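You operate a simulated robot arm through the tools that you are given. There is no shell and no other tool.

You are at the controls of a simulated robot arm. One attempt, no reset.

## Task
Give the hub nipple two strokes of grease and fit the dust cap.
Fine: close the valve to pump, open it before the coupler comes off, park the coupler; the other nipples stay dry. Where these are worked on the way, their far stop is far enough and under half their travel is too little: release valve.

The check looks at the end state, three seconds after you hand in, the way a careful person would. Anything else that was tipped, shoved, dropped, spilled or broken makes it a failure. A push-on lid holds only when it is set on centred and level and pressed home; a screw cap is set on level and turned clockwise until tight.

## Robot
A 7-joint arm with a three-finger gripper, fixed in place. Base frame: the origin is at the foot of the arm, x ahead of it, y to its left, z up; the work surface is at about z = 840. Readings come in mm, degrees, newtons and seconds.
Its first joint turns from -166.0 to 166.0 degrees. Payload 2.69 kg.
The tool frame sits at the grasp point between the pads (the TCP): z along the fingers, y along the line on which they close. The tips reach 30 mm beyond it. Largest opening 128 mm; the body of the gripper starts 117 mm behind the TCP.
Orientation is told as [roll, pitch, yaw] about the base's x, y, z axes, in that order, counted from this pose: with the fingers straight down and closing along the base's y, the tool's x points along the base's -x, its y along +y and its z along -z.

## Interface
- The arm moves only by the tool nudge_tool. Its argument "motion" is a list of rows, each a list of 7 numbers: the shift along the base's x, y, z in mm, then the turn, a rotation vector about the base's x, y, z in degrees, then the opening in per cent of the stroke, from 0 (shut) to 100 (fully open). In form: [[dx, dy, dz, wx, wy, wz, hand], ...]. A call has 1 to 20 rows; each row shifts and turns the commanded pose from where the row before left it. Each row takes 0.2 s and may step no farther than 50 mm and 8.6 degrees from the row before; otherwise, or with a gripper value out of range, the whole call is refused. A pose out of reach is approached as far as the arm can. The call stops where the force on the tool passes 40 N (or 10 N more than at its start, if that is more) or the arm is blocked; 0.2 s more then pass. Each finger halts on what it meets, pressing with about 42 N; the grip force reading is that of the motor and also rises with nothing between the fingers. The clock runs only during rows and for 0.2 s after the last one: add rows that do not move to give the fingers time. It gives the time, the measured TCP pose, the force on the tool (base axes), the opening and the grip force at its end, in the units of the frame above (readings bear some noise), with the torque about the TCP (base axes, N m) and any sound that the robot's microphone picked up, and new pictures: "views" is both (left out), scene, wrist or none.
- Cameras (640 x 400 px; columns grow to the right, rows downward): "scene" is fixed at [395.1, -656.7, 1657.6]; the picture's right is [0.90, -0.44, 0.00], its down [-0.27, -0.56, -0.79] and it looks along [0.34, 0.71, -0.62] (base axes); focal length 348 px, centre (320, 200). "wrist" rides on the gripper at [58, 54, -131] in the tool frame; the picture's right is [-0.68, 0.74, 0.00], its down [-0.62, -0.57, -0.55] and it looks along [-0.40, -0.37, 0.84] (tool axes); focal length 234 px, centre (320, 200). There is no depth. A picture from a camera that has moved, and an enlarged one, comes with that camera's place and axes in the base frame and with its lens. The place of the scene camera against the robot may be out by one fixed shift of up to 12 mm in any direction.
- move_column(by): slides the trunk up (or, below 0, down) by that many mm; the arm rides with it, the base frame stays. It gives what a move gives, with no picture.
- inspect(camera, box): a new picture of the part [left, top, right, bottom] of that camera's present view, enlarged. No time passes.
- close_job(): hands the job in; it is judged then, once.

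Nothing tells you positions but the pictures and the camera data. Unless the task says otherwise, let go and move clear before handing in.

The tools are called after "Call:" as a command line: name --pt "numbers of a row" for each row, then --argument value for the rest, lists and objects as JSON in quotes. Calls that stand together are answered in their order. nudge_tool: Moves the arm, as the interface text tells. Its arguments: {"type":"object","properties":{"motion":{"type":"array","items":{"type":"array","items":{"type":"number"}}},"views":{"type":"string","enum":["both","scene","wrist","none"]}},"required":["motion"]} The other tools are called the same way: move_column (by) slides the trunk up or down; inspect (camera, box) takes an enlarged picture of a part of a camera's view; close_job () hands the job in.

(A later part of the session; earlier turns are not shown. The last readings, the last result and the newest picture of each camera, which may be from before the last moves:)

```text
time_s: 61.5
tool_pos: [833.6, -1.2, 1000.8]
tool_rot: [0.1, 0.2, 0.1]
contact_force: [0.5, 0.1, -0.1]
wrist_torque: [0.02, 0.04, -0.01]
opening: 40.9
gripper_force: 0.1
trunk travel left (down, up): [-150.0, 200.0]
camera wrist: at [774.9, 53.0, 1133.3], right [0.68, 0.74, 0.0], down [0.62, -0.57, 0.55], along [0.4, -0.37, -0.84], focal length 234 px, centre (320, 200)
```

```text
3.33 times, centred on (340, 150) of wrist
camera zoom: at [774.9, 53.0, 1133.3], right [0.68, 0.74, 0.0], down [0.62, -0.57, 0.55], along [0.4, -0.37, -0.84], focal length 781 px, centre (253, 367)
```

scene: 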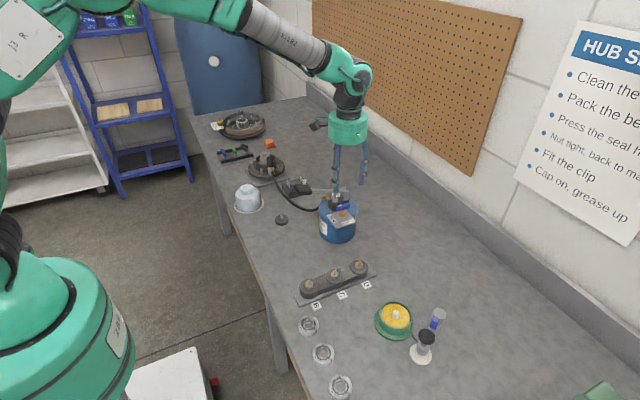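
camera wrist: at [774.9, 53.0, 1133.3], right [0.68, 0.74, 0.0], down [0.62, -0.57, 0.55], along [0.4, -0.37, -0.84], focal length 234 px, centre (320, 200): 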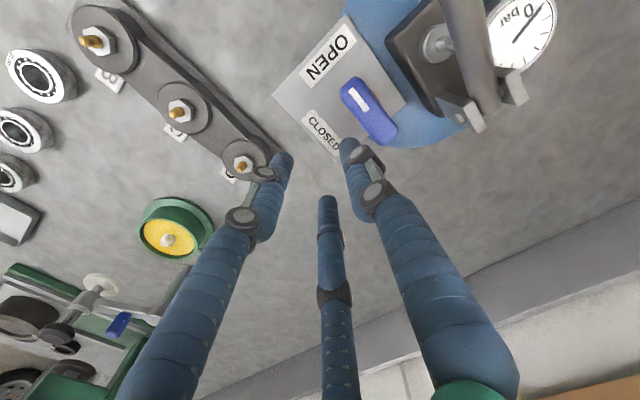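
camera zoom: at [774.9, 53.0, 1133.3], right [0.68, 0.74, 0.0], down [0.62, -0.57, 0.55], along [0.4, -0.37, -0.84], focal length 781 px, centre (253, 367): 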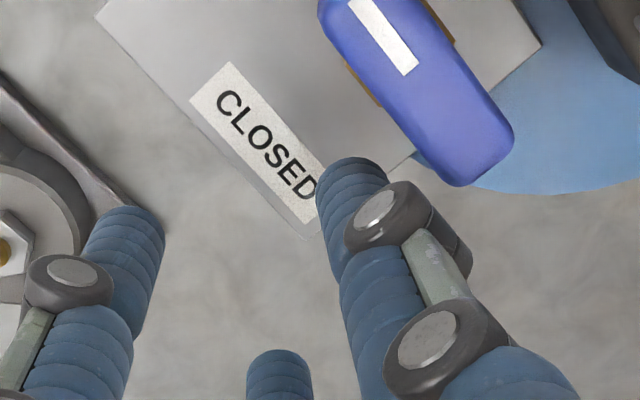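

The finger is beside the +x end of the handle. I'll push gently in +y along the handle's arc and check after about a third of the turn.

Call:
nudge_tool --pt "0 6 0 0 0 0 32" --pt "0 3 0 0 0 0 32" --pt "1.2 2.6 0 0 0 0 32" --pt "1.5 2.6 0 0 0 0 32" --pt "1.5 2.6 0 0 0 0 32" --pt "1.2 2.6 0 0 0 0 32" --pt "0 0 0 0 0 0 32" --views "wrist"

Call:
inspect --camera "scene" --box '[310, 175, 370, 230]'

Call:
inspect --camera "wrist" --box '[280, 90, 400, 210]'

```text
time_s: 63.0
tool_pos: [837.6, 18.9, 1001.7]
tool_rot: [0.1, 0.2, 0.1]
contact_force: [0.8, -0.7, -0.3]
wrist_torque: [-0.02, -0.02, 0.0]
opening: 41.0
gripper_force: 0.1
trunk travel left (down, up): [-150.0, 200.0]
camera wrist: at [780.4, 72.6, 1133.5], right [0.68, 0.74, 0.0], down [0.62, -0.57, 0.54], along [0.4, -0.37, -0.84], focal length 234 px, centre (320, 200)
```

wrist: 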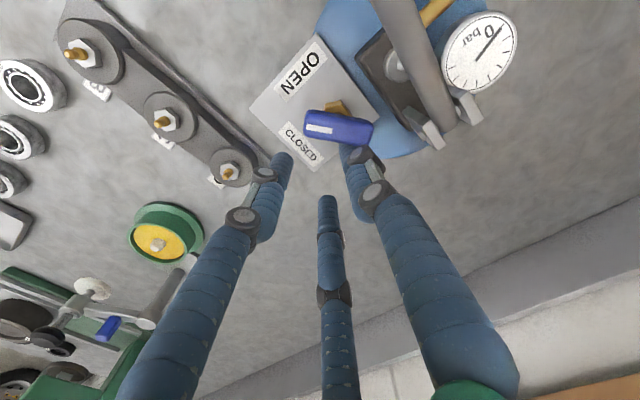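

```text
7.27 times, centred on (340, 202) of scene
camera zoom: at [395.1, -656.7, 1657.6], right [0.9, -0.44, 0.0], down [-0.27, -0.56, -0.79], along [0.34, 0.71, -0.62], focal length 2533 px, centre (174, 182)
```

zoom: 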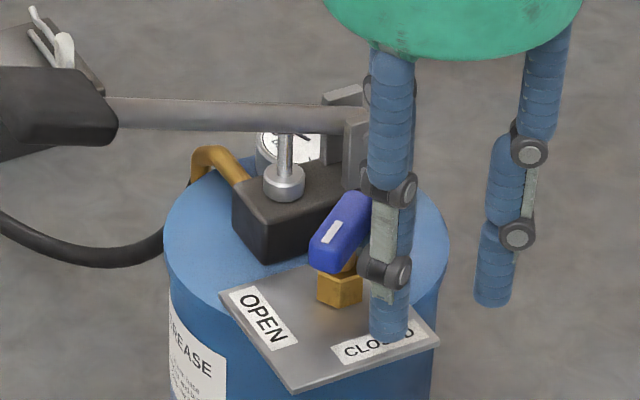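

```text
3.33 times, centred on (340, 150) of wrist
camera zoom: at [780.4, 72.6, 1133.5], right [0.68, 0.74, 0.0], down [0.62, -0.57, 0.54], along [0.4, -0.37, -0.84], focal length 781 px, centre (253, 367)
```

zoom: 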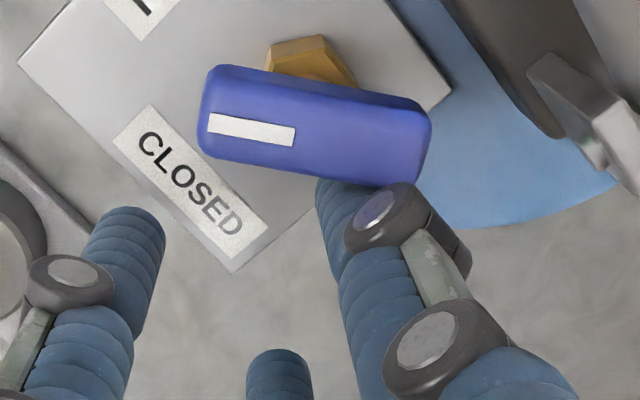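

The handle has turned about 40° freely. I'll continue along the arc toward CLOSED.

Call:
nudge_tool --pt "-0.2 2.6 0 0 0 0 32" --pt "-0.2 2.6 0 0 0 0 32" --pt "-0.2 2.6 0 0 0 0 32" --pt "-1.0 2.6 0 0 0 0 32" --pt "-1.2 2.6 0 0 0 0 32" --pt "-1.4 2.0 0 0 0 0 32" --pt "0 0 0 0 0 0 32" --views "wrist"

Call:
inspect --camera "scene" --box '[310, 175, 370, 230]'

Call:
inspect --camera "wrist" --box '[280, 90, 400, 210]'

```text
time_s: 64.7
tool_pos: [834.0, 34.1, 1001.9]
tool_rot: [0.0, 0.3, 0.1]
contact_force: [-0.2, 0.4, 0.1]
wrist_torque: [0.0, -0.02, 0.03]
opening: 41.0
gripper_force: 0.1
trunk travel left (down, up): [-150.0, 200.0]
camera wrist: at [776.0, 87.8, 1133.7], right [0.68, 0.74, 0.0], down [0.62, -0.57, 0.55], along [0.4, -0.37, -0.84], focal length 234 px, centre (320, 200)
```

wrist: 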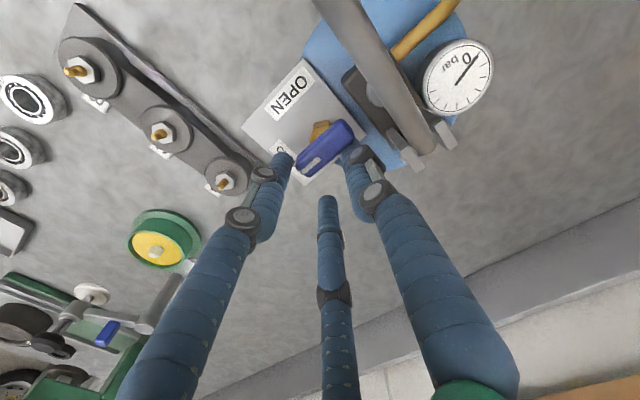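

```text
7.27 times, centred on (340, 202) of scene
camera zoom: at [395.1, -656.7, 1657.6], right [0.9, -0.44, 0.0], down [-0.27, -0.56, -0.79], along [0.34, 0.71, -0.62], focal length 2533 px, centre (174, 182)
```

zoom: 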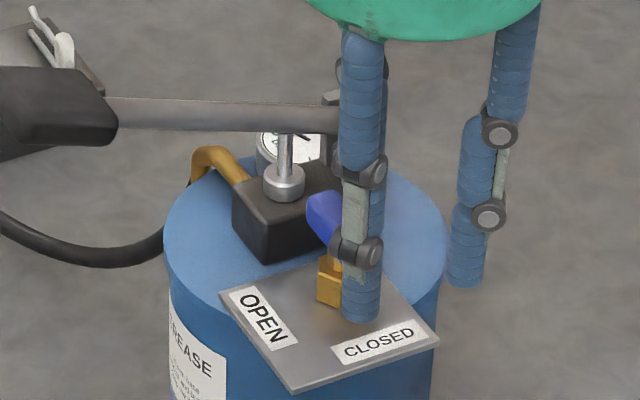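

```text
3.33 times, centred on (340, 150) of wrist
camera zoom: at [776.0, 87.8, 1133.7], right [0.68, 0.74, 0.0], down [0.62, -0.57, 0.55], along [0.4, -0.37, -0.84], focal length 781 px, centre (253, 367)
```

zoom: 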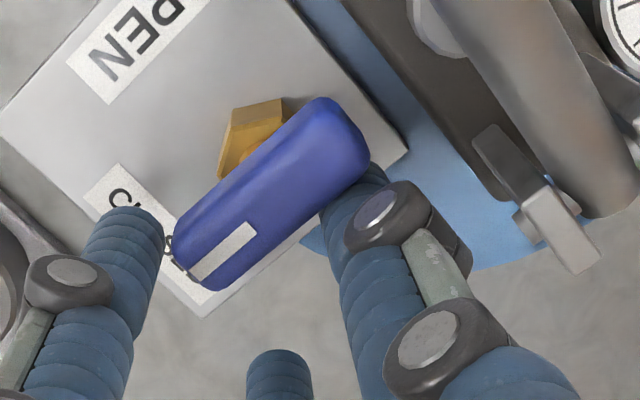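

The handle is now about at the CLOSED direction. I'll nudge slightly further in -x to feel for the stop.

Call:
nudge_tool --pt "-1.0 0.5 0 0 0 0 32" --pt "-1.0 0 0 0 0 0 32" --pt "0 0 0 0 0 0 32" --views "none"

Call:
inspect --camera "wrist" --box '[280, 90, 400, 210]'

```text
time_s: 65.5
tool_pos: [833.2, 33.9, 1000.0]
tool_rot: [0.2, 0.2, 0.2]
contact_force: [13.3, -0.6, -1.4]
wrist_torque: [-0.05, -0.18, -0.34]
opening: 40.6
gripper_force: 0.1
trunk travel left (down, up): [-150.0, 200.0]
```

```text
3.33 times, centred on (340, 150) of wrist
camera zoom: at [774.9, 88.4, 1133.5], right [0.68, 0.74, 0.0], down [0.62, -0.57, 0.55], along [0.4, -0.37, -0.84], focal length 781 px, centre (253, 367)
```

zoom: 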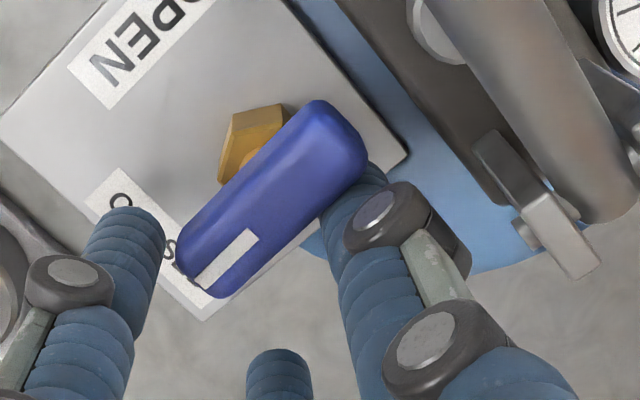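

The handle is hard against its CLOSED stop at 13 N. I'll back off, rise, and check the valve and gauge.

Call:
nudge_tool --pt "3 0 0 0 0 0 32" --pt "1 -2 0 0 0 0 32" --pt "0 0 20 0 0 0 32" --pt "0 0 40 0 0 0 32" --pt "0 0 45 0 0 0 32" --pt "-20 10 45 0 0 0 32" --pt "-40 20 0 0 0 0 60" --pt "-40 20 0 0 0 0 90" --pt "0 0 0 0 0 0 90" --views "both"

Call:
inspect --camera "scene" --box '[290, 175, 370, 225]'

Call:
inspect --camera "wrist" --box '[260, 80, 400, 230]'

Call:
inspect --camera "scene" --box '[264, 150, 284, 175]'

```text
refused: row 6 steps farther than a row can; nothing moved
```

```text
8.00 times, centred on (330, 200) of scene
camera zoom: at [395.1, -656.7, 1657.6], right [0.9, -0.44, 0.0], down [-0.27, -0.56, -0.79], along [0.34, 0.71, -0.62], focal length 2786 px, centre (240, 200)
```

zoom: 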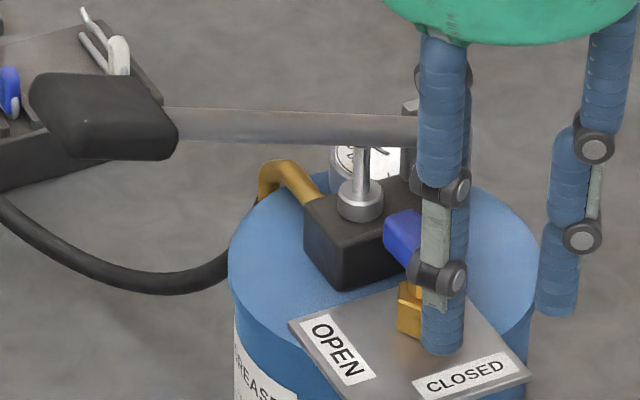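

```text
2.67 times, centred on (330, 155) of wrist
camera zoom: at [774.9, 88.4, 1133.5], right [0.68, 0.74, 0.0], down [0.62, -0.57, 0.55], along [0.4, -0.37, -0.84], focal length 624 px, centre (293, 320)
```

zoom: 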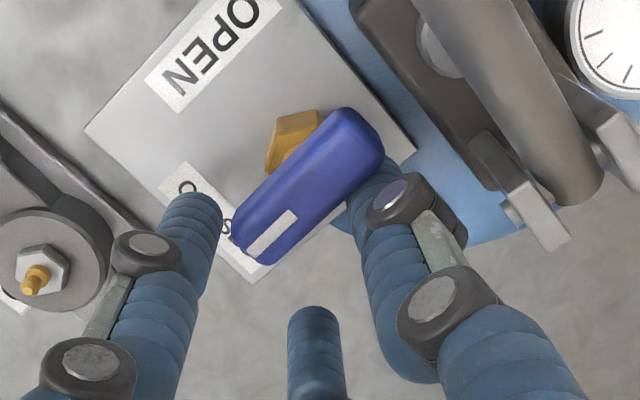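

```text
16.00 times, centred on (274, 162) of scene
camera zoom: at [395.1, -656.7, 1657.6], right [0.9, -0.44, 0.0], down [-0.27, -0.56, -0.79], along [0.34, 0.71, -0.62], focal length 5573 px, centre (1056, 800)
```

zoom: 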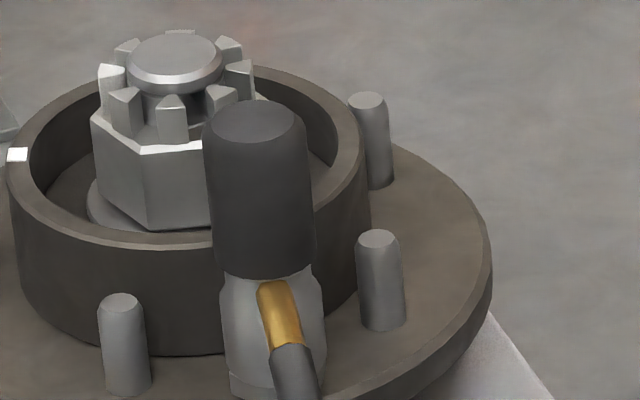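

That call was refused for one over-long row, so I'll repeat it with shorter steps. The coupler still stands in place.

Call:
nudge_tool --pt "3 0 0 0 0 0 32" --pt "1 -2 0 0 0 0 32" --pt "0 0 20 0 0 0 32" --pt "0 0 40 0 0 0 32" --pt "0 0 45 0 0 0 32" --pt "0 0 45 0 0 0 32" --pt "-40 20 0 0 0 0 60" --pt "-40 20 0 0 0 0 90" --pt "-20 20 0 0 0 0 90" --pt "0 0 0 0 0 0 90" --views "both"

Call:
inspect --camera "scene" --box '[290, 175, 370, 225]'

Call:
inspect --camera "wrist" --box '[260, 80, 400, 230]'

```text
time_s: 67.7
tool_pos: [734.4, 91.8, 1151.0]
tool_rot: [0.2, 0.4, 0.1]
contact_force: [0.9, 0.2, 0.4]
wrist_torque: [-0.03, -0.02, 0.01]
opening: 115.2
gripper_force: 0.0
trunk travel left (down, up): [-150.0, 200.0]
camera wrist: at [677.6, 146.5, 1283.8], right [0.68, 0.74, 0.0], down [0.62, -0.57, 0.55], along [0.4, -0.37, -0.84], focal length 234 px, centre (320, 200)
```

scene: 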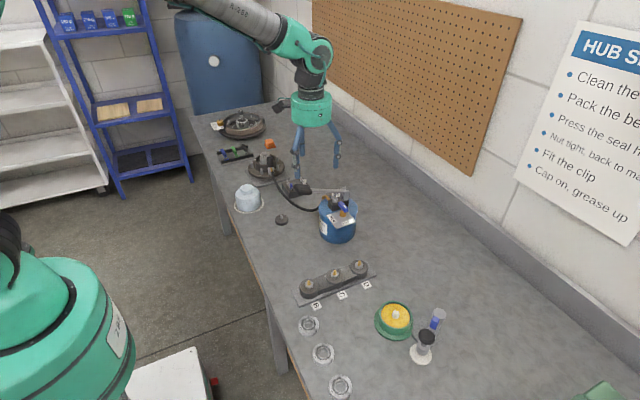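
wrist: 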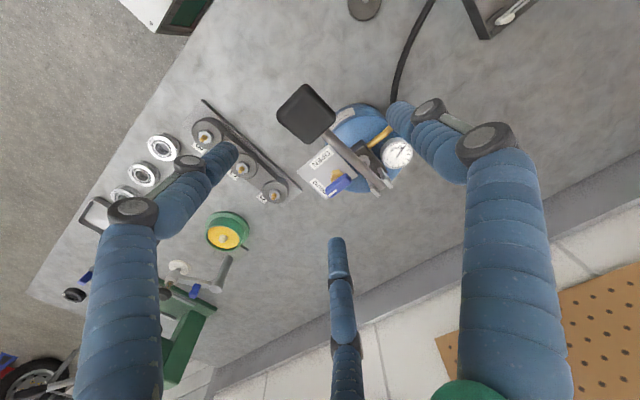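

```text
8.00 times, centred on (330, 200) of scene
camera zoom: at [395.1, -656.7, 1657.6], right [0.9, -0.44, 0.0], down [-0.27, -0.56, -0.79], along [0.34, 0.71, -0.62], focal length 2786 px, centre (240, 200)
```

zoom: 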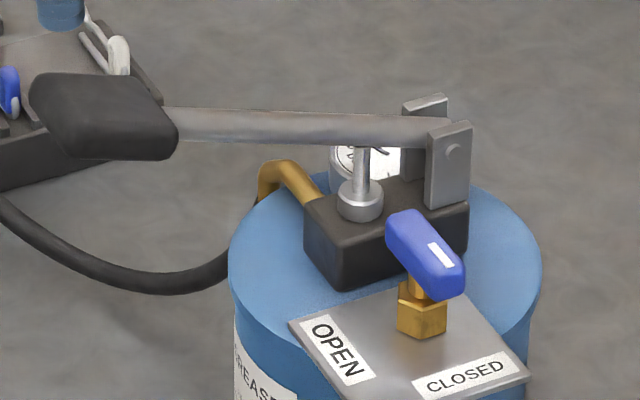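

```text
2.67 times, centred on (330, 155) of wrist
camera zoom: at [677.6, 146.5, 1283.8], right [0.68, 0.74, 0.0], down [0.62, -0.57, 0.55], along [0.4, -0.37, -0.84], focal length 624 px, centre (293, 320)
```

zoom: 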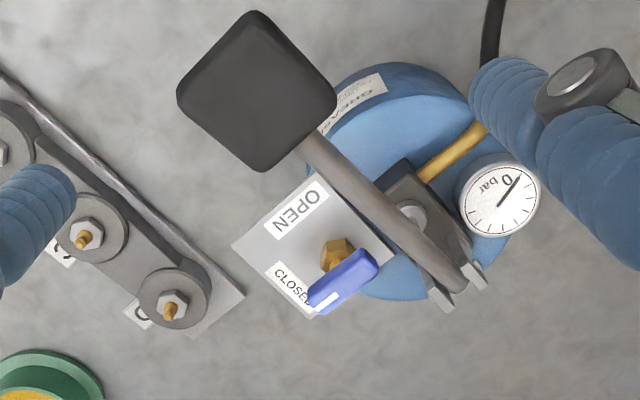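

The valve mark now points at CLOSED and the pump hasn't moved. I'll bring the closed fingers over the lever's black pad at about (707, 103, 1057).

Call:
nudge_tool --pt "-14 5.5 0 -0.2 -0.4 0 0" --pt "-14 5.5 0 0 0 0 0" --pt "0 0 -25 0 0 0 0" --pt "0 0 -20 0 0 0 0" --pt "0 0 0 0 0 0 0" --views "wrist"

Call:
inspect --camera "scene" --box '[280, 160, 360, 220]'

```text
time_s: 68.8
tool_pos: [708.7, 104.1, 1107.1]
tool_rot: [-0.1, -0.1, 0.2]
contact_force: [-0.6, -0.2, -0.3]
wrist_torque: [-0.04, -0.01, -0.03]
opening: 2.3
gripper_force: 31.5
trunk travel left (down, up): [-150.0, 200.0]
camera wrist: at [649.1, 158.2, 1237.9], right [0.68, 0.74, 0.0], down [0.61, -0.56, 0.55], along [0.41, -0.37, -0.83], focal length 234 px, centre (320, 200)
```

wrist: 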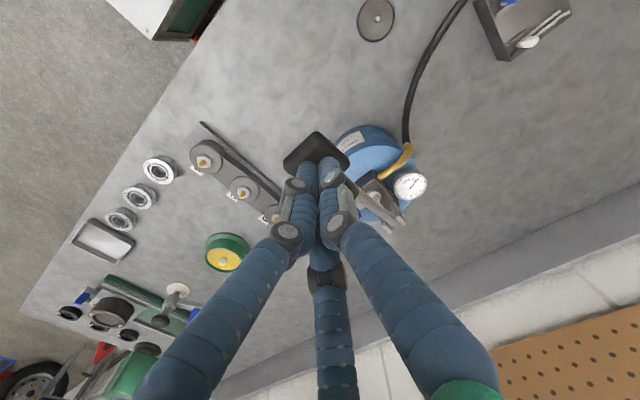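

```text
6.67 times, centred on (320, 190) of scene
camera zoom: at [395.1, -656.7, 1657.6], right [0.9, -0.44, 0.0], down [-0.27, -0.56, -0.79], along [0.34, 0.71, -0.62], focal length 2322 px, centre (320, 267)
```

zoom: 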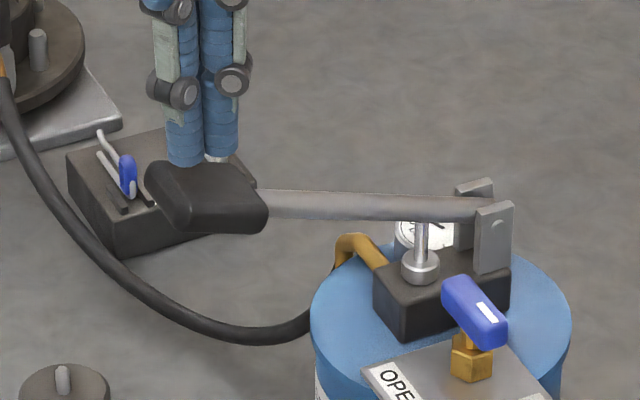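

The fist is just above the lever pad. I'll lower slowly with a small first push and watch the force and gauge.

Call:
nudge_tool --pt "0 0 -6 0 0 0 0" --pt "0 0 -4 0 0 0 0" --pt "0 0 -4 0 0 0 0" --pt "0 0 -4 0 0 0 0" --pt "0 0 -4 0 0 0 0" --pt "0 0 0 0 0 0 0" --views "none"

Call:
inspect --camera "scene" --box '[280, 160, 360, 220]'

Call:
inspect --camera "wrist" --box '[350, 100, 440, 230]'

```text
time_s: 70.2
tool_pos: [708.0, 104.2, 1084.2]
tool_rot: [-0.2, -0.1, 0.1]
contact_force: [0.5, -0.8, 2.3]
wrist_torque: [-0.03, 0.0, -0.01]
opening: 2.1
gripper_force: 31.4
trunk travel left (down, up): [-150.0, 200.0]
```

```text
6.67 times, centred on (320, 190) of scene
camera zoom: at [395.1, -656.7, 1657.6], right [0.9, -0.44, 0.0], down [-0.27, -0.56, -0.79], along [0.34, 0.71, -0.62], focal length 2322 px, centre (320, 267)
```

zoom: 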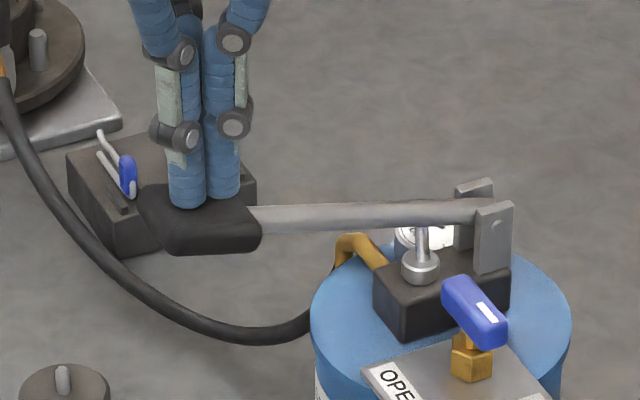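

```text
3.08 times, centred on (395, 165) of wrist
camera zoom: at [649.2, 158.1, 1216.0], right [0.68, 0.74, 0.0], down [0.62, -0.56, 0.55], along [0.41, -0.37, -0.83], focal length 720 px, centre (89, 308)
```

zoom: 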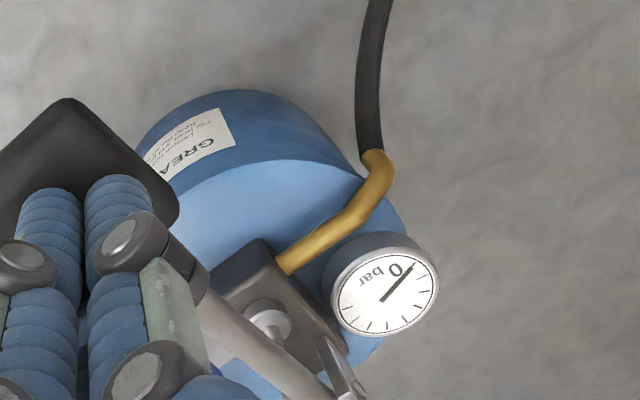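

The lever moves easily at about 2 N and the gauge still reads 0. I'll continue a bit further and check again.

Call:
nudge_tool --pt "0 0 -4 0 0 0 0" --pt "0 0 -4 0 0 0 0" --pt "0 0 -4 0 0 0 0" --pt "0 0 0 0 0 0 0" --views "none"

Call:
inspect --camera "scene" --box '[280, 160, 360, 220]'

Call:
inspect --camera "wrist" --box '[370, 100, 430, 210]'

Call:
inspect --camera "scene" --box '[264, 150, 284, 175]'

```text
time_s: 71.2
tool_pos: [706.0, 104.9, 1071.7]
tool_rot: [-0.2, -0.2, 0.1]
contact_force: [-0.1, -0.1, 1.7]
wrist_torque: [-0.02, 0.04, 0.01]
opening: 2.1
gripper_force: 30.9
trunk travel left (down, up): [-150.0, 200.0]
```

```text
6.67 times, centred on (320, 190) of scene
camera zoom: at [395.1, -656.7, 1657.6], right [0.9, -0.44, 0.0], down [-0.27, -0.56, -0.79], along [0.34, 0.71, -0.62], focal length 2322 px, centre (320, 267)
```

zoom: 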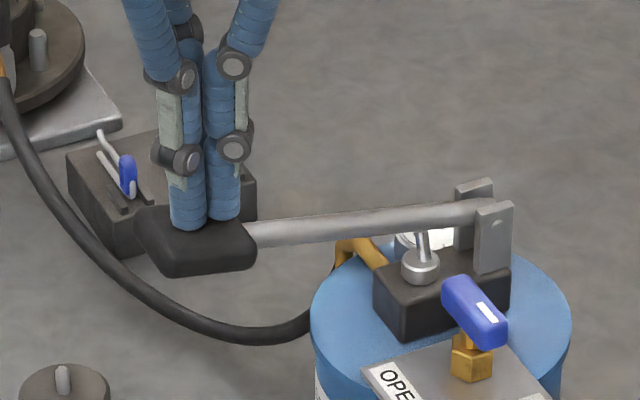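

```text
3.64 times, centred on (400, 155) of wrist
camera zoom: at [649.2, 158.0, 1204.3], right [0.68, 0.74, 0.0], down [0.62, -0.56, 0.55], along [0.41, -0.37, -0.83], focal length 852 px, centre (29, 364)
```

zoom: 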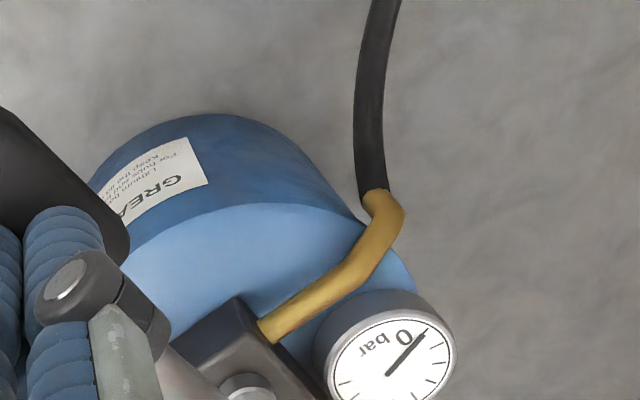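

```text
16.00 times, centred on (274, 162) of scene
camera zoom: at [395.1, -656.7, 1657.6], right [0.9, -0.44, 0.0], down [-0.27, -0.56, -0.79], along [0.34, 0.71, -0.62], focal length 5573 px, centre (1056, 800)
```

zoom: 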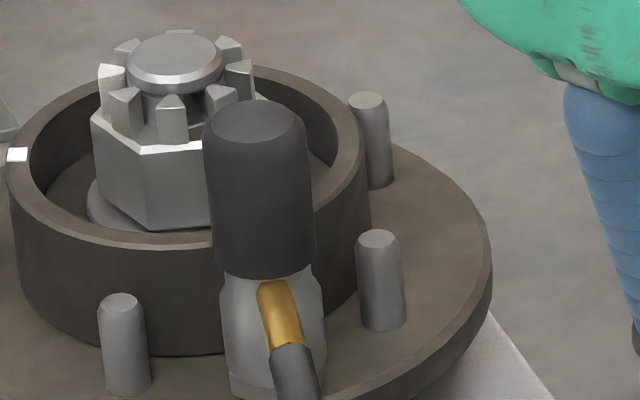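

The gauge probably only reacts once a stroke completes. The coupler is fully down on the nipple, so I'll continue this first stroke toward its lower stop and watch the force.

Call:
nudge_tool --pt "0 0 -5 0 0 0 0" --pt "0 0 -5 0 0 0 0" --pt "0 0 -5 0 0 0 0" --pt "0 0 -5 0 0 0 0" --pt "0 0 0 0 0 0 0" --views "none"

Call:
inspect --camera "scene" --box '[280, 160, 360, 220]'

Call:
inspect --camera "wrist" --box '[370, 100, 430, 210]'

Call:
inspect --camera "scene" --box '[264, 150, 284, 175]'

```text
time_s: 72.5
tool_pos: [707.5, 103.0, 1052.7]
tool_rot: [-0.1, -0.1, 0.2]
contact_force: [-0.1, 0.3, 2.3]
wrist_torque: [-0.02, 0.06, 0.02]
opening: 2.1
gripper_force: 31.4
trunk travel left (down, up): [-150.0, 200.0]
```

```text
6.67 times, centred on (320, 190) of scene
camera zoom: at [395.1, -656.7, 1657.6], right [0.9, -0.44, 0.0], down [-0.27, -0.56, -0.79], along [0.34, 0.71, -0.62], focal length 2322 px, centre (320, 267)
```

zoom: 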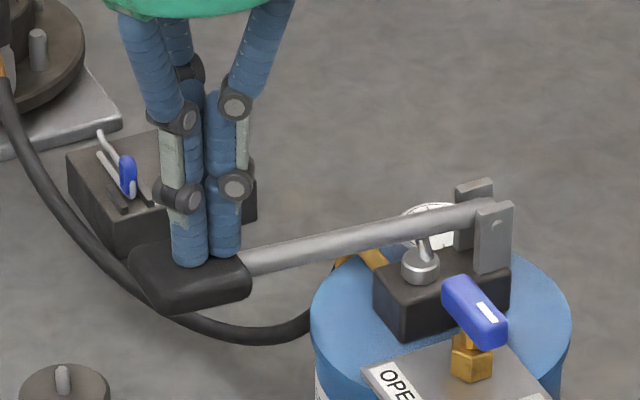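

```text
3.64 times, centred on (400, 155) of wrist
camera zoom: at [649.0, 157.7, 1184.3], right [0.68, 0.74, 0.0], down [0.62, -0.56, 0.55], along [0.41, -0.37, -0.83], focal length 852 px, centre (29, 364)
```

zoom: 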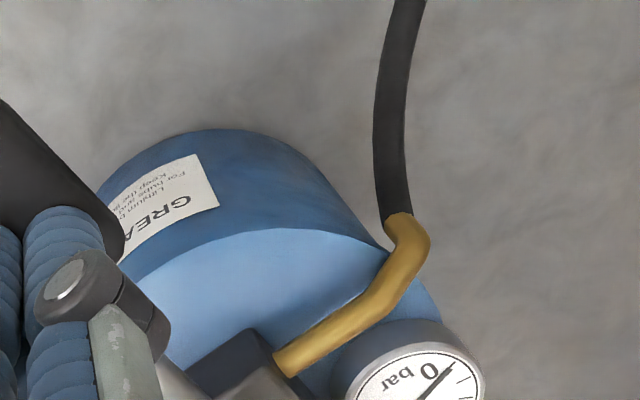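

```text
16.00 times, centred on (274, 162) of scene
camera zoom: at [395.1, -656.7, 1657.6], right [0.9, -0.44, 0.0], down [-0.27, -0.56, -0.79], along [0.34, 0.71, -0.62], focal length 5573 px, centre (1056, 800)
```

zoom: 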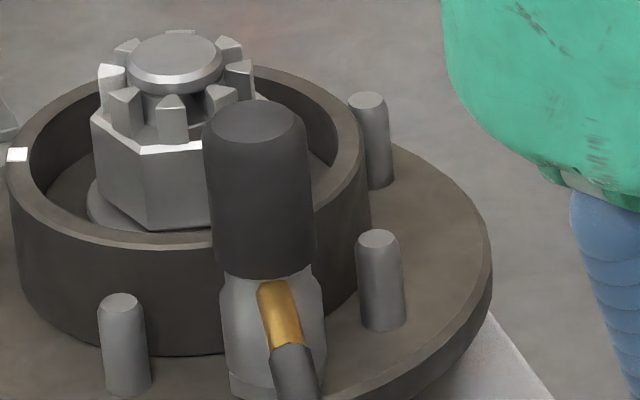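

Call:
nudge_tool --pt "0 0 -5 0 0 0 0" --pt "0 0 -5 0 0 0 0" --pt "0 0 -5 0 0 0 0" --pt "0 0 -5 0 0 0 0" --pt "0 0 0 0 0 0 0" --views "none"

Call:
inspect --camera "scene" --box '[280, 160, 360, 220]'

Call:
inspect --camera "wrist" --box '[370, 100, 430, 210]'

```text
time_s: 73.7
tool_pos: [706.7, 103.0, 1032.7]
tool_rot: [-0.1, 0.0, 0.1]
contact_force: [-0.3, 0.6, 3.8]
wrist_torque: [0.04, -0.04, 0.02]
opening: 2.5
gripper_force: 31.1
trunk travel left (down, up): [-150.0, 200.0]
```

```text
6.67 times, centred on (320, 190) of scene
camera zoom: at [395.1, -656.7, 1657.6], right [0.9, -0.44, 0.0], down [-0.27, -0.56, -0.79], along [0.34, 0.71, -0.62], focal length 2322 px, centre (320, 267)
```

zoom: 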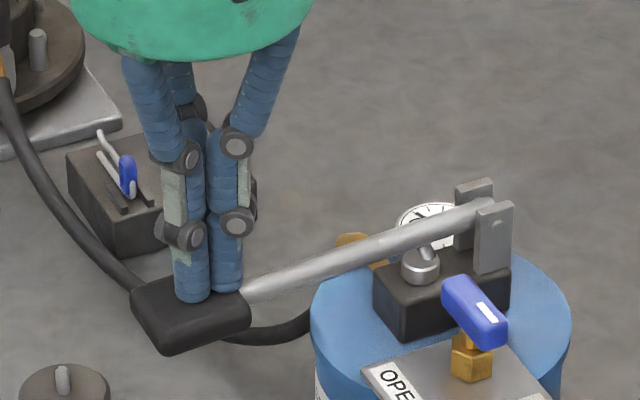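

```text
3.64 times, centred on (400, 155) of wrist
camera zoom: at [649.3, 157.5, 1164.4], right [0.68, 0.74, 0.0], down [0.62, -0.56, 0.55], along [0.41, -0.37, -0.83], focal length 852 px, centre (29, 364)
```

zoom: 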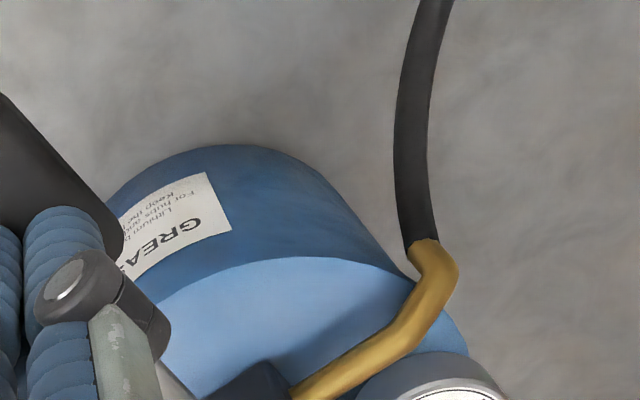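

Call:
nudge_tool --pt "0 0 -4 0 0 0 0" --pt "0 0 -4 0 0 0 0" --pt "0 0 -4 0 0 0 0" --pt "0 0 0 0 0 0 0" --views "none"

Call:
inspect --camera "scene" --box '[280, 160, 360, 220]'

Call:
inspect --camera "scene" --box '[325, 180, 350, 205]'

```text
time_s: 74.7
tool_pos: [708.2, 103.7, 1021.8]
tool_rot: [-0.1, -0.3, 0.1]
contact_force: [0.4, -0.7, 3.7]
wrist_torque: [-0.05, -0.06, 0.01]
opening: 2.0
gripper_force: 31.6
trunk travel left (down, up): [-150.0, 200.0]
```

```text
6.67 times, centred on (320, 190) of scene
camera zoom: at [395.1, -656.7, 1657.6], right [0.9, -0.44, 0.0], down [-0.27, -0.56, -0.79], along [0.34, 0.71, -0.62], focal length 2322 px, centre (320, 267)
```

zoom: 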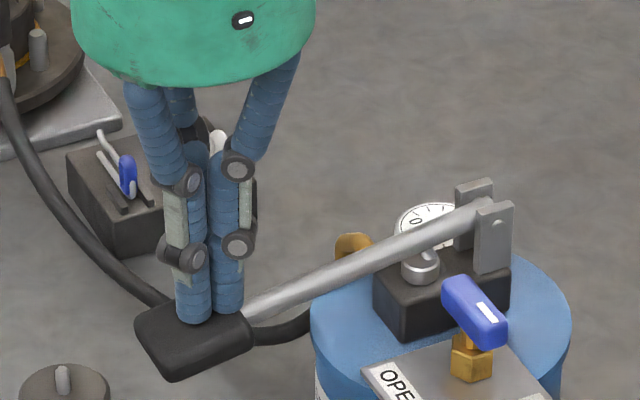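

```text
16.00 times, centred on (338, 192) of scene
camera zoom: at [395.1, -656.7, 1657.6], right [0.9, -0.44, 0.0], down [-0.27, -0.56, -0.79], along [0.34, 0.71, -0.62], focal length 5573 px, centre (40, 320)
```

zoom: 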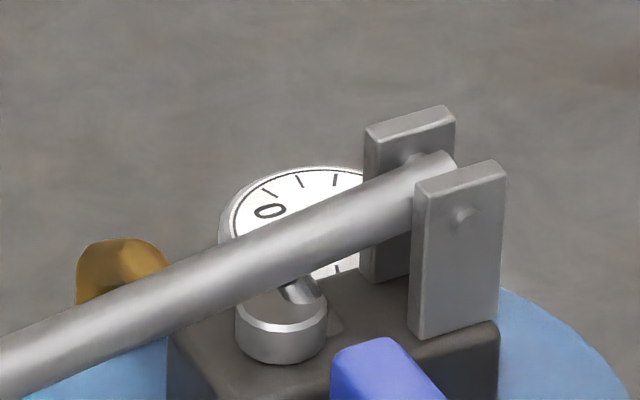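

Call:
inspect --camera "scene" --box '[258, 150, 290, 180]'

Call:
inspect --camera "wrist" --box '[370, 80, 460, 210]'

```text
13.33 times, centred on (274, 165) of scene
camera zoom: at [395.1, -656.7, 1657.6], right [0.9, -0.44, 0.0], down [-0.27, -0.56, -0.79], along [0.34, 0.71, -0.62], focal length 4644 px, centre (933, 667)
```

zoom: 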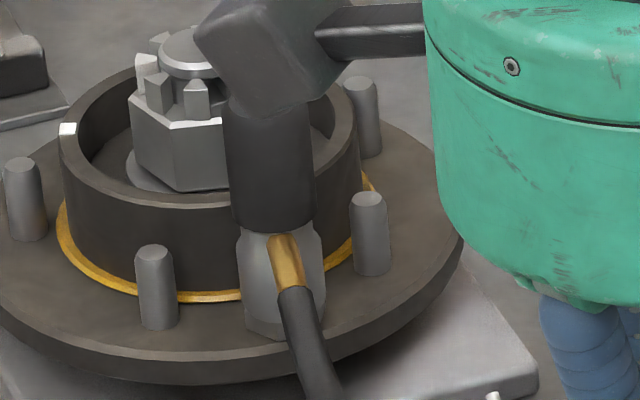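

```text
3.08 times, centred on (415, 145) of wrist
camera zoom: at [649.5, 157.5, 1152.3], right [0.68, 0.74, 0.0], down [0.61, -0.56, 0.55], along [0.41, -0.37, -0.83], focal length 720 px, centre (28, 369)
```

zoom: 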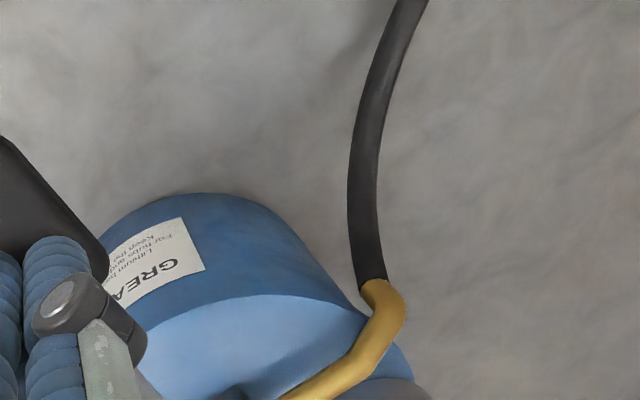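

A neat bead of grease has appeared around the hub's seal, so the first stroke reached the hub. I'll raise the fist and see whether the lever springs back.

Call:
nudge_tool --pt "0 0 10 0 0 0 0" --pt "0 0 15 0 0 0 0" --pt "0 0 25 0 0 0 0" --pt "0 0 30 0 0 0 0" --pt "0 0 0 0 0 0 0" --views "wrist"

Call:
inspect --camera "scene" --box '[280, 160, 360, 220]'

Call:
inspect --camera "scene" --box '[258, 150, 290, 180]'

Call:
inspect --camera "wrist" --box '[350, 100, 440, 230]'

```text
time_s: 75.8
tool_pos: [706.6, 103.9, 1101.2]
tool_rot: [-0.2, 0.0, 0.1]
contact_force: [-0.1, 0.1, -0.3]
wrist_torque: [-0.02, 0.0, 0.01]
opening: 2.2
gripper_force: 31.9
trunk travel left (down, up): [-150.0, 200.0]
camera wrist: at [648.3, 157.4, 1232.3], right [0.68, 0.74, 0.0], down [0.62, -0.56, 0.55], along [0.41, -0.37, -0.83], focal length 234 px, centre (320, 200)
```

wrist: 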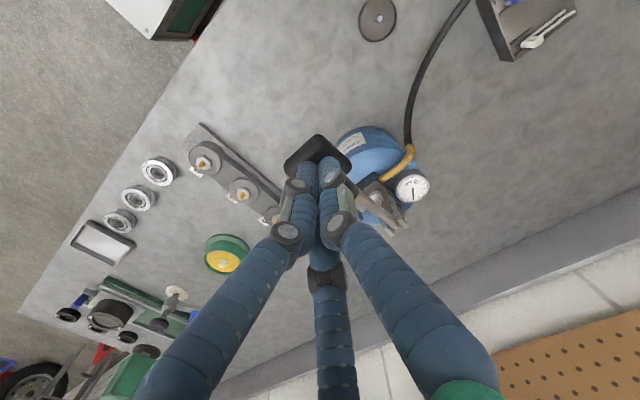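

```text
6.67 times, centred on (320, 190) of scene
camera zoom: at [395.1, -656.7, 1657.6], right [0.9, -0.44, 0.0], down [-0.27, -0.56, -0.79], along [0.34, 0.71, -0.62], focal length 2322 px, centre (320, 267)
```

zoom: 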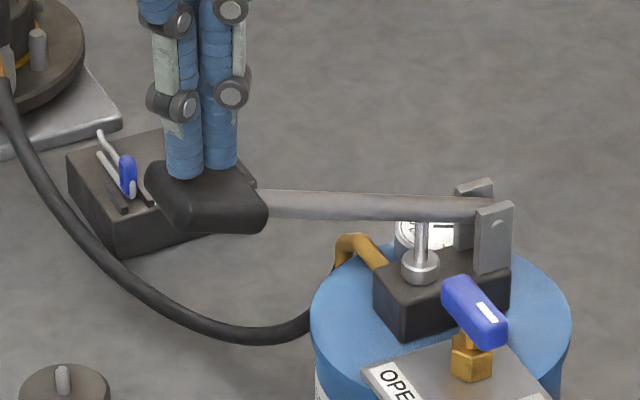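

```text
13.33 times, centred on (274, 165) of scene
camera zoom: at [395.1, -656.7, 1657.6], right [0.9, -0.44, 0.0], down [-0.27, -0.56, -0.79], along [0.34, 0.71, -0.62], focal length 4644 px, centre (933, 667)
```

zoom: 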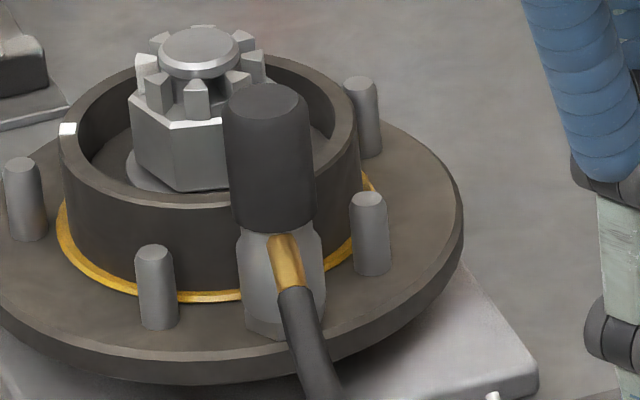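

```text
3.08 times, centred on (395, 165) of wrist
camera zoom: at [648.3, 157.4, 1232.3], right [0.68, 0.74, 0.0], down [0.62, -0.56, 0.55], along [0.41, -0.37, -0.83], focal length 720 px, centre (89, 308)
```

zoom: 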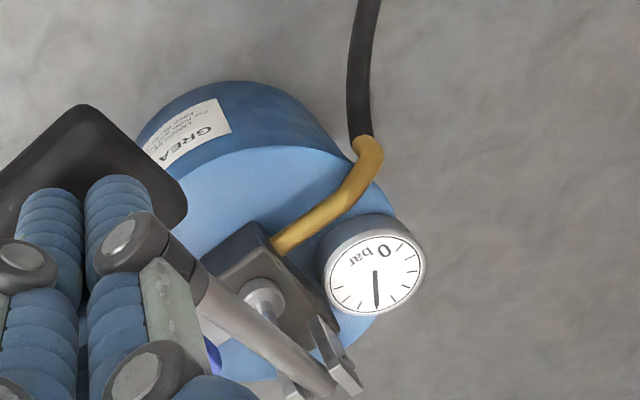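

The lever sprung back up, the gauge has risen, and the bead shows one stroke delivered. Now the second stroke, to the same depth.

Call:
nudge_tool --pt "0 0 8 0 0 0 0" --pt "0 0 0 0 0 0 0" --pt "0 0 -8 0 0 0 0" --pt "0 0 -6 0 0 0 0" --pt "0 0 -5 0 0 0 0" --pt "0 0 -5 0 0 0 0" --pt "0 0 -5 0 0 0 0" --pt "0 0 -5 0 0 0 0" --pt "0 0 -5 0 0 0 0" --pt "0 0 -5 0 0 0 0" --pt "0 0 -5 0 0 0 0" --pt "0 0 -5 0 0 0 0" --pt "0 0 -5 0 0 0 0" --pt "0 0 -5 0 0 0 0" --pt "0 0 -5 0 0 0 0" --pt "0 0 -5 0 0 0 0" --pt "0 0 -5 0 0 0 0" --pt "0 0 -5 0 0 0 0" --pt "0 0 -4 0 0 0 0" --pt "0 0 0 0 0 0 0" --views "none"

Call:
inspect --camera "scene" --box '[280, 160, 360, 220]'

Call:
inspect --camera "scene" --box '[258, 150, 290, 180]'

```text
time_s: 80.0
tool_pos: [706.7, 104.9, 1021.6]
tool_rot: [-0.1, -0.1, 0.1]
contact_force: [1.2, -1.0, 3.9]
wrist_torque: [-0.08, -0.1, 0.0]
opening: 2.1
gripper_force: 31.2
trunk travel left (down, up): [-150.0, 200.0]
```

```text
6.67 times, centred on (320, 190) of scene
camera zoom: at [395.1, -656.7, 1657.6], right [0.9, -0.44, 0.0], down [-0.27, -0.56, -0.79], along [0.34, 0.71, -0.62], focal length 2322 px, centre (320, 267)
```

zoom: 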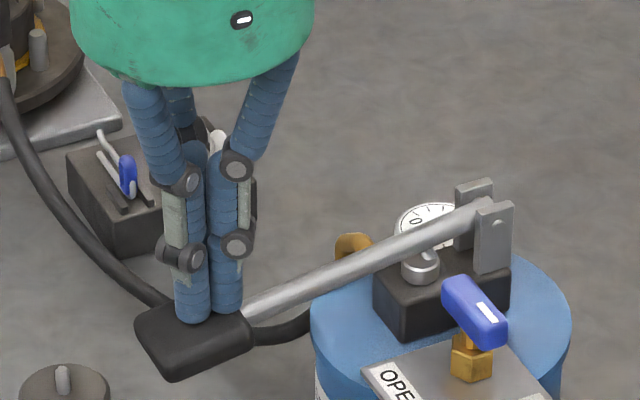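

```text
13.33 times, centred on (274, 165) of scene
camera zoom: at [395.1, -656.7, 1657.6], right [0.9, -0.44, 0.0], down [-0.27, -0.56, -0.79], along [0.34, 0.71, -0.62], focal length 4644 px, centre (933, 667)
```

zoom: 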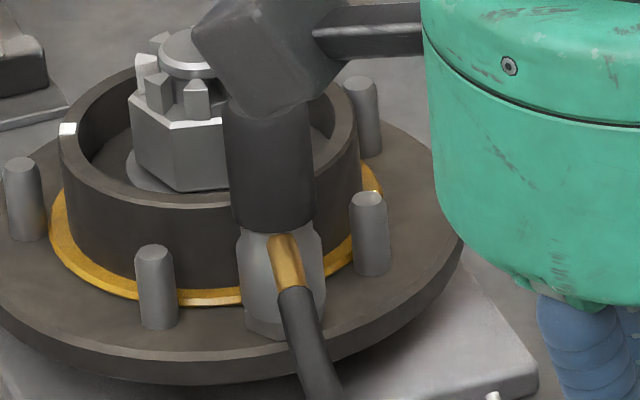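

The bead has grown with the second stroke. I'll raise off the lever and then move beside the valve's mark end to turn it back to OPEN.

Call:
nudge_tool --pt "0 0 10 0 0 0 0" --pt "0 0 20 0 0 0 0" --pt "0 0 30 0 0 0 0" --pt "0 0 40 0 0 0 0" --pt "0 0 30 0 0 0 0" --pt "0 -30 0 0 0 0 0" --pt "30 -30 0 0 0 0 32" --pt "40 -20 0 0 0 0 32" --pt "40 -14 0 0 0 0 32" --pt "25 0 0 0 0 0 32" --pt "0 0 0 0 0 0 32" --views "both"

Call:
inspect --camera "scene" --box '[280, 160, 360, 220]'

Call:
inspect --camera "scene" --box '[258, 150, 290, 180]'

```text
time_s: 82.5
tool_pos: [842.9, 8.5, 1149.6]
tool_rot: [-0.1, -0.2, 0.1]
contact_force: [-0.8, -0.3, -0.6]
wrist_torque: [0.01, 0.03, 0.02]
opening: 41.0
gripper_force: 0.0
trunk travel left (down, up): [-150.0, 200.0]
camera wrist: at [784.6, 62.6, 1280.7], right [0.68, 0.74, 0.0], down [0.62, -0.56, 0.55], along [0.41, -0.37, -0.83], focal length 234 px, centre (320, 200)
```

scene: 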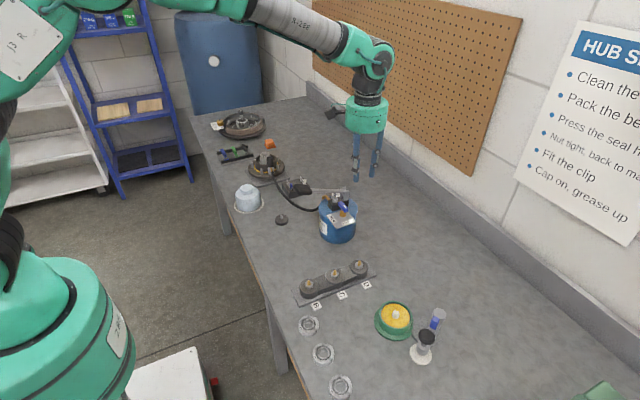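
wrist: 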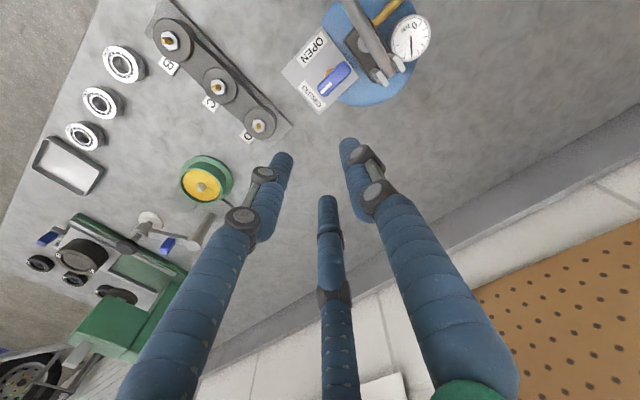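

```text
6.67 times, centred on (320, 190) of scene
camera zoom: at [395.1, -656.7, 1657.6], right [0.9, -0.44, 0.0], down [-0.27, -0.56, -0.79], along [0.34, 0.71, -0.62], focal length 2322 px, centre (320, 267)
```

zoom: 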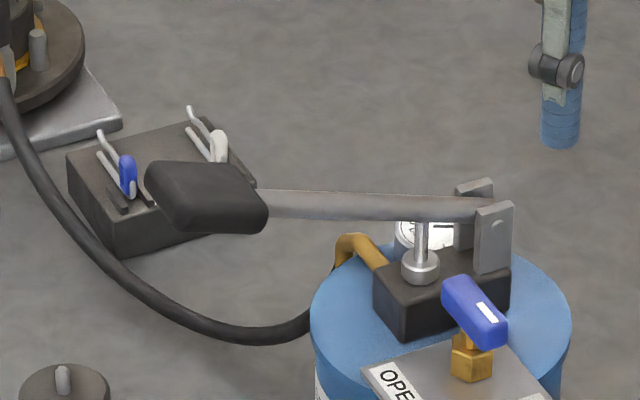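

```text
13.33 times, centred on (274, 165) of scene
camera zoom: at [395.1, -656.7, 1657.6], right [0.9, -0.44, 0.0], down [-0.27, -0.56, -0.79], along [0.34, 0.71, -0.62], focal length 4644 px, centre (933, 667)
```

zoom: 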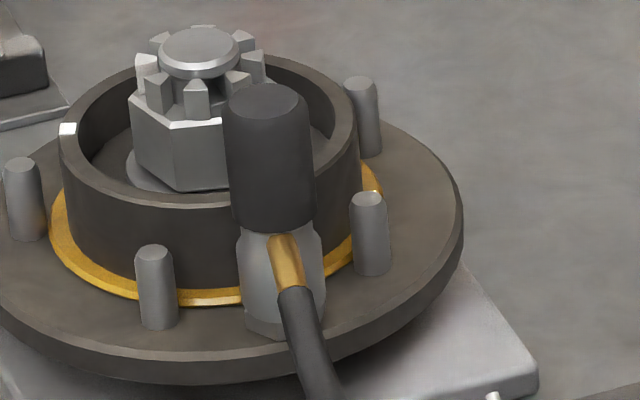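

Lever's back up and everything is in place. I'll descend beside the valve handle and push its mark end toward -x.

Call:
nudge_tool --pt "0 0.5 -45 0 0 0 32" --pt "0 0.5 -45 0 0 0 32" --pt "0 0 -38 0 0 0 32" --pt "0 0 -20 0 0 0 32" --pt "0 0 0 0 0 0 32" --views "none"

Call:
inspect --camera "wrist" --box '[280, 90, 400, 210]'

Call:
inspect --camera "scene" --box '[310, 175, 370, 230]'

```text
time_s: 83.7
tool_pos: [842.5, 10.9, 1002.6]
tool_rot: [0.0, 0.0, 0.1]
contact_force: [1.1, -0.3, -0.9]
wrist_torque: [0.04, 0.0, 0.0]
opening: 40.9
gripper_force: 0.1
trunk travel left (down, up): [-150.0, 200.0]
```

```text
3.33 times, centred on (340, 150) of wrist
camera zoom: at [783.9, 64.5, 1133.9], right [0.68, 0.74, 0.0], down [0.62, -0.56, 0.55], along [0.41, -0.37, -0.83], focal length 781 px, centre (253, 367)
```

zoom: 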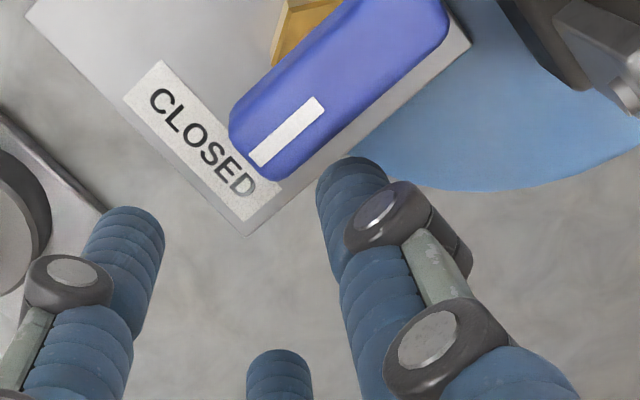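

```text
7.27 times, centred on (340, 202) of scene
camera zoom: at [395.1, -656.7, 1657.6], right [0.9, -0.44, 0.0], down [-0.27, -0.56, -0.79], along [0.34, 0.71, -0.62], focal length 2533 px, centre (174, 182)
```

zoom: 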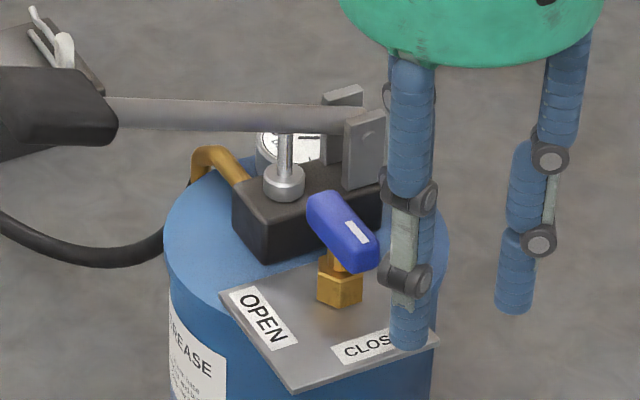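

Call:
nudge_tool --pt "-4 0 0 0 0 0 32" --pt "-4 -0.5 0 0 0 0 32" --pt "-3.5 -2 0 0 0 0 32" --pt "-3.5 -2 0 0 0 0 32" --pt "-3 -1.5 0 0 0 0 32" --pt "-3 -0.8 0 0 0 0 32" --pt "0 0 0 0 0 0 32" --views "none"

Call:
inspect --camera "wrist" --box '[280, 90, 400, 210]'

Call:
inspect --camera "scene" --box '[310, 175, 370, 230]'

```text
time_s: 85.2
tool_pos: [820.9, 4.2, 1002.6]
tool_rot: [-0.1, -0.2, 0.1]
contact_force: [0.0, 1.0, 0.2]
wrist_torque: [0.0, -0.03, -0.02]
opening: 41.0
gripper_force: 0.0
trunk travel left (down, up): [-150.0, 200.0]
```

```text
3.33 times, centred on (340, 150) of wrist
camera zoom: at [762.8, 57.9, 1134.0], right [0.68, 0.74, 0.0], down [0.61, -0.56, 0.55], along [0.41, -0.37, -0.83], focal length 781 px, centre (253, 367)
```

zoom: 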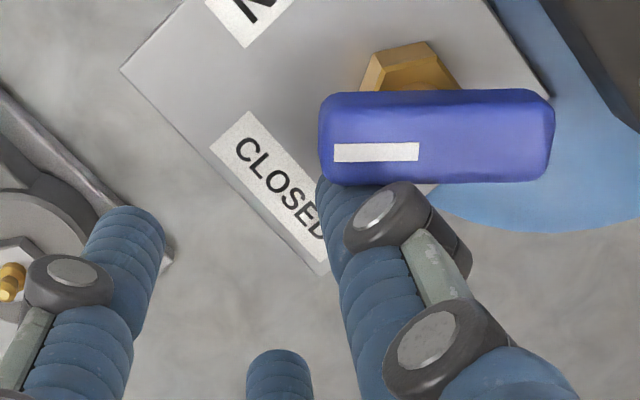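

```text
7.27 times, centred on (340, 202) of scene
camera zoom: at [395.1, -656.7, 1657.6], right [0.9, -0.44, 0.0], down [-0.27, -0.56, -0.79], along [0.34, 0.71, -0.62], focal length 2533 px, centre (174, 182)
```

zoom: 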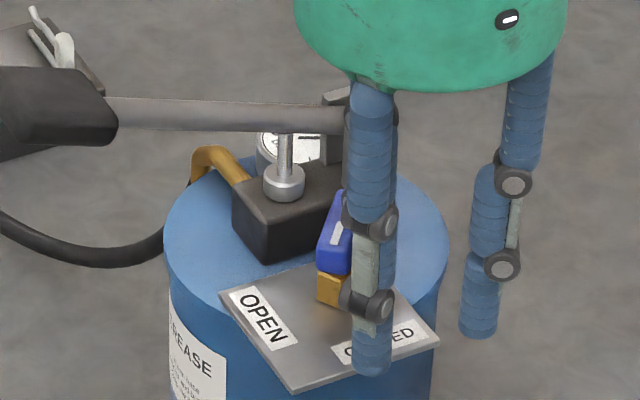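

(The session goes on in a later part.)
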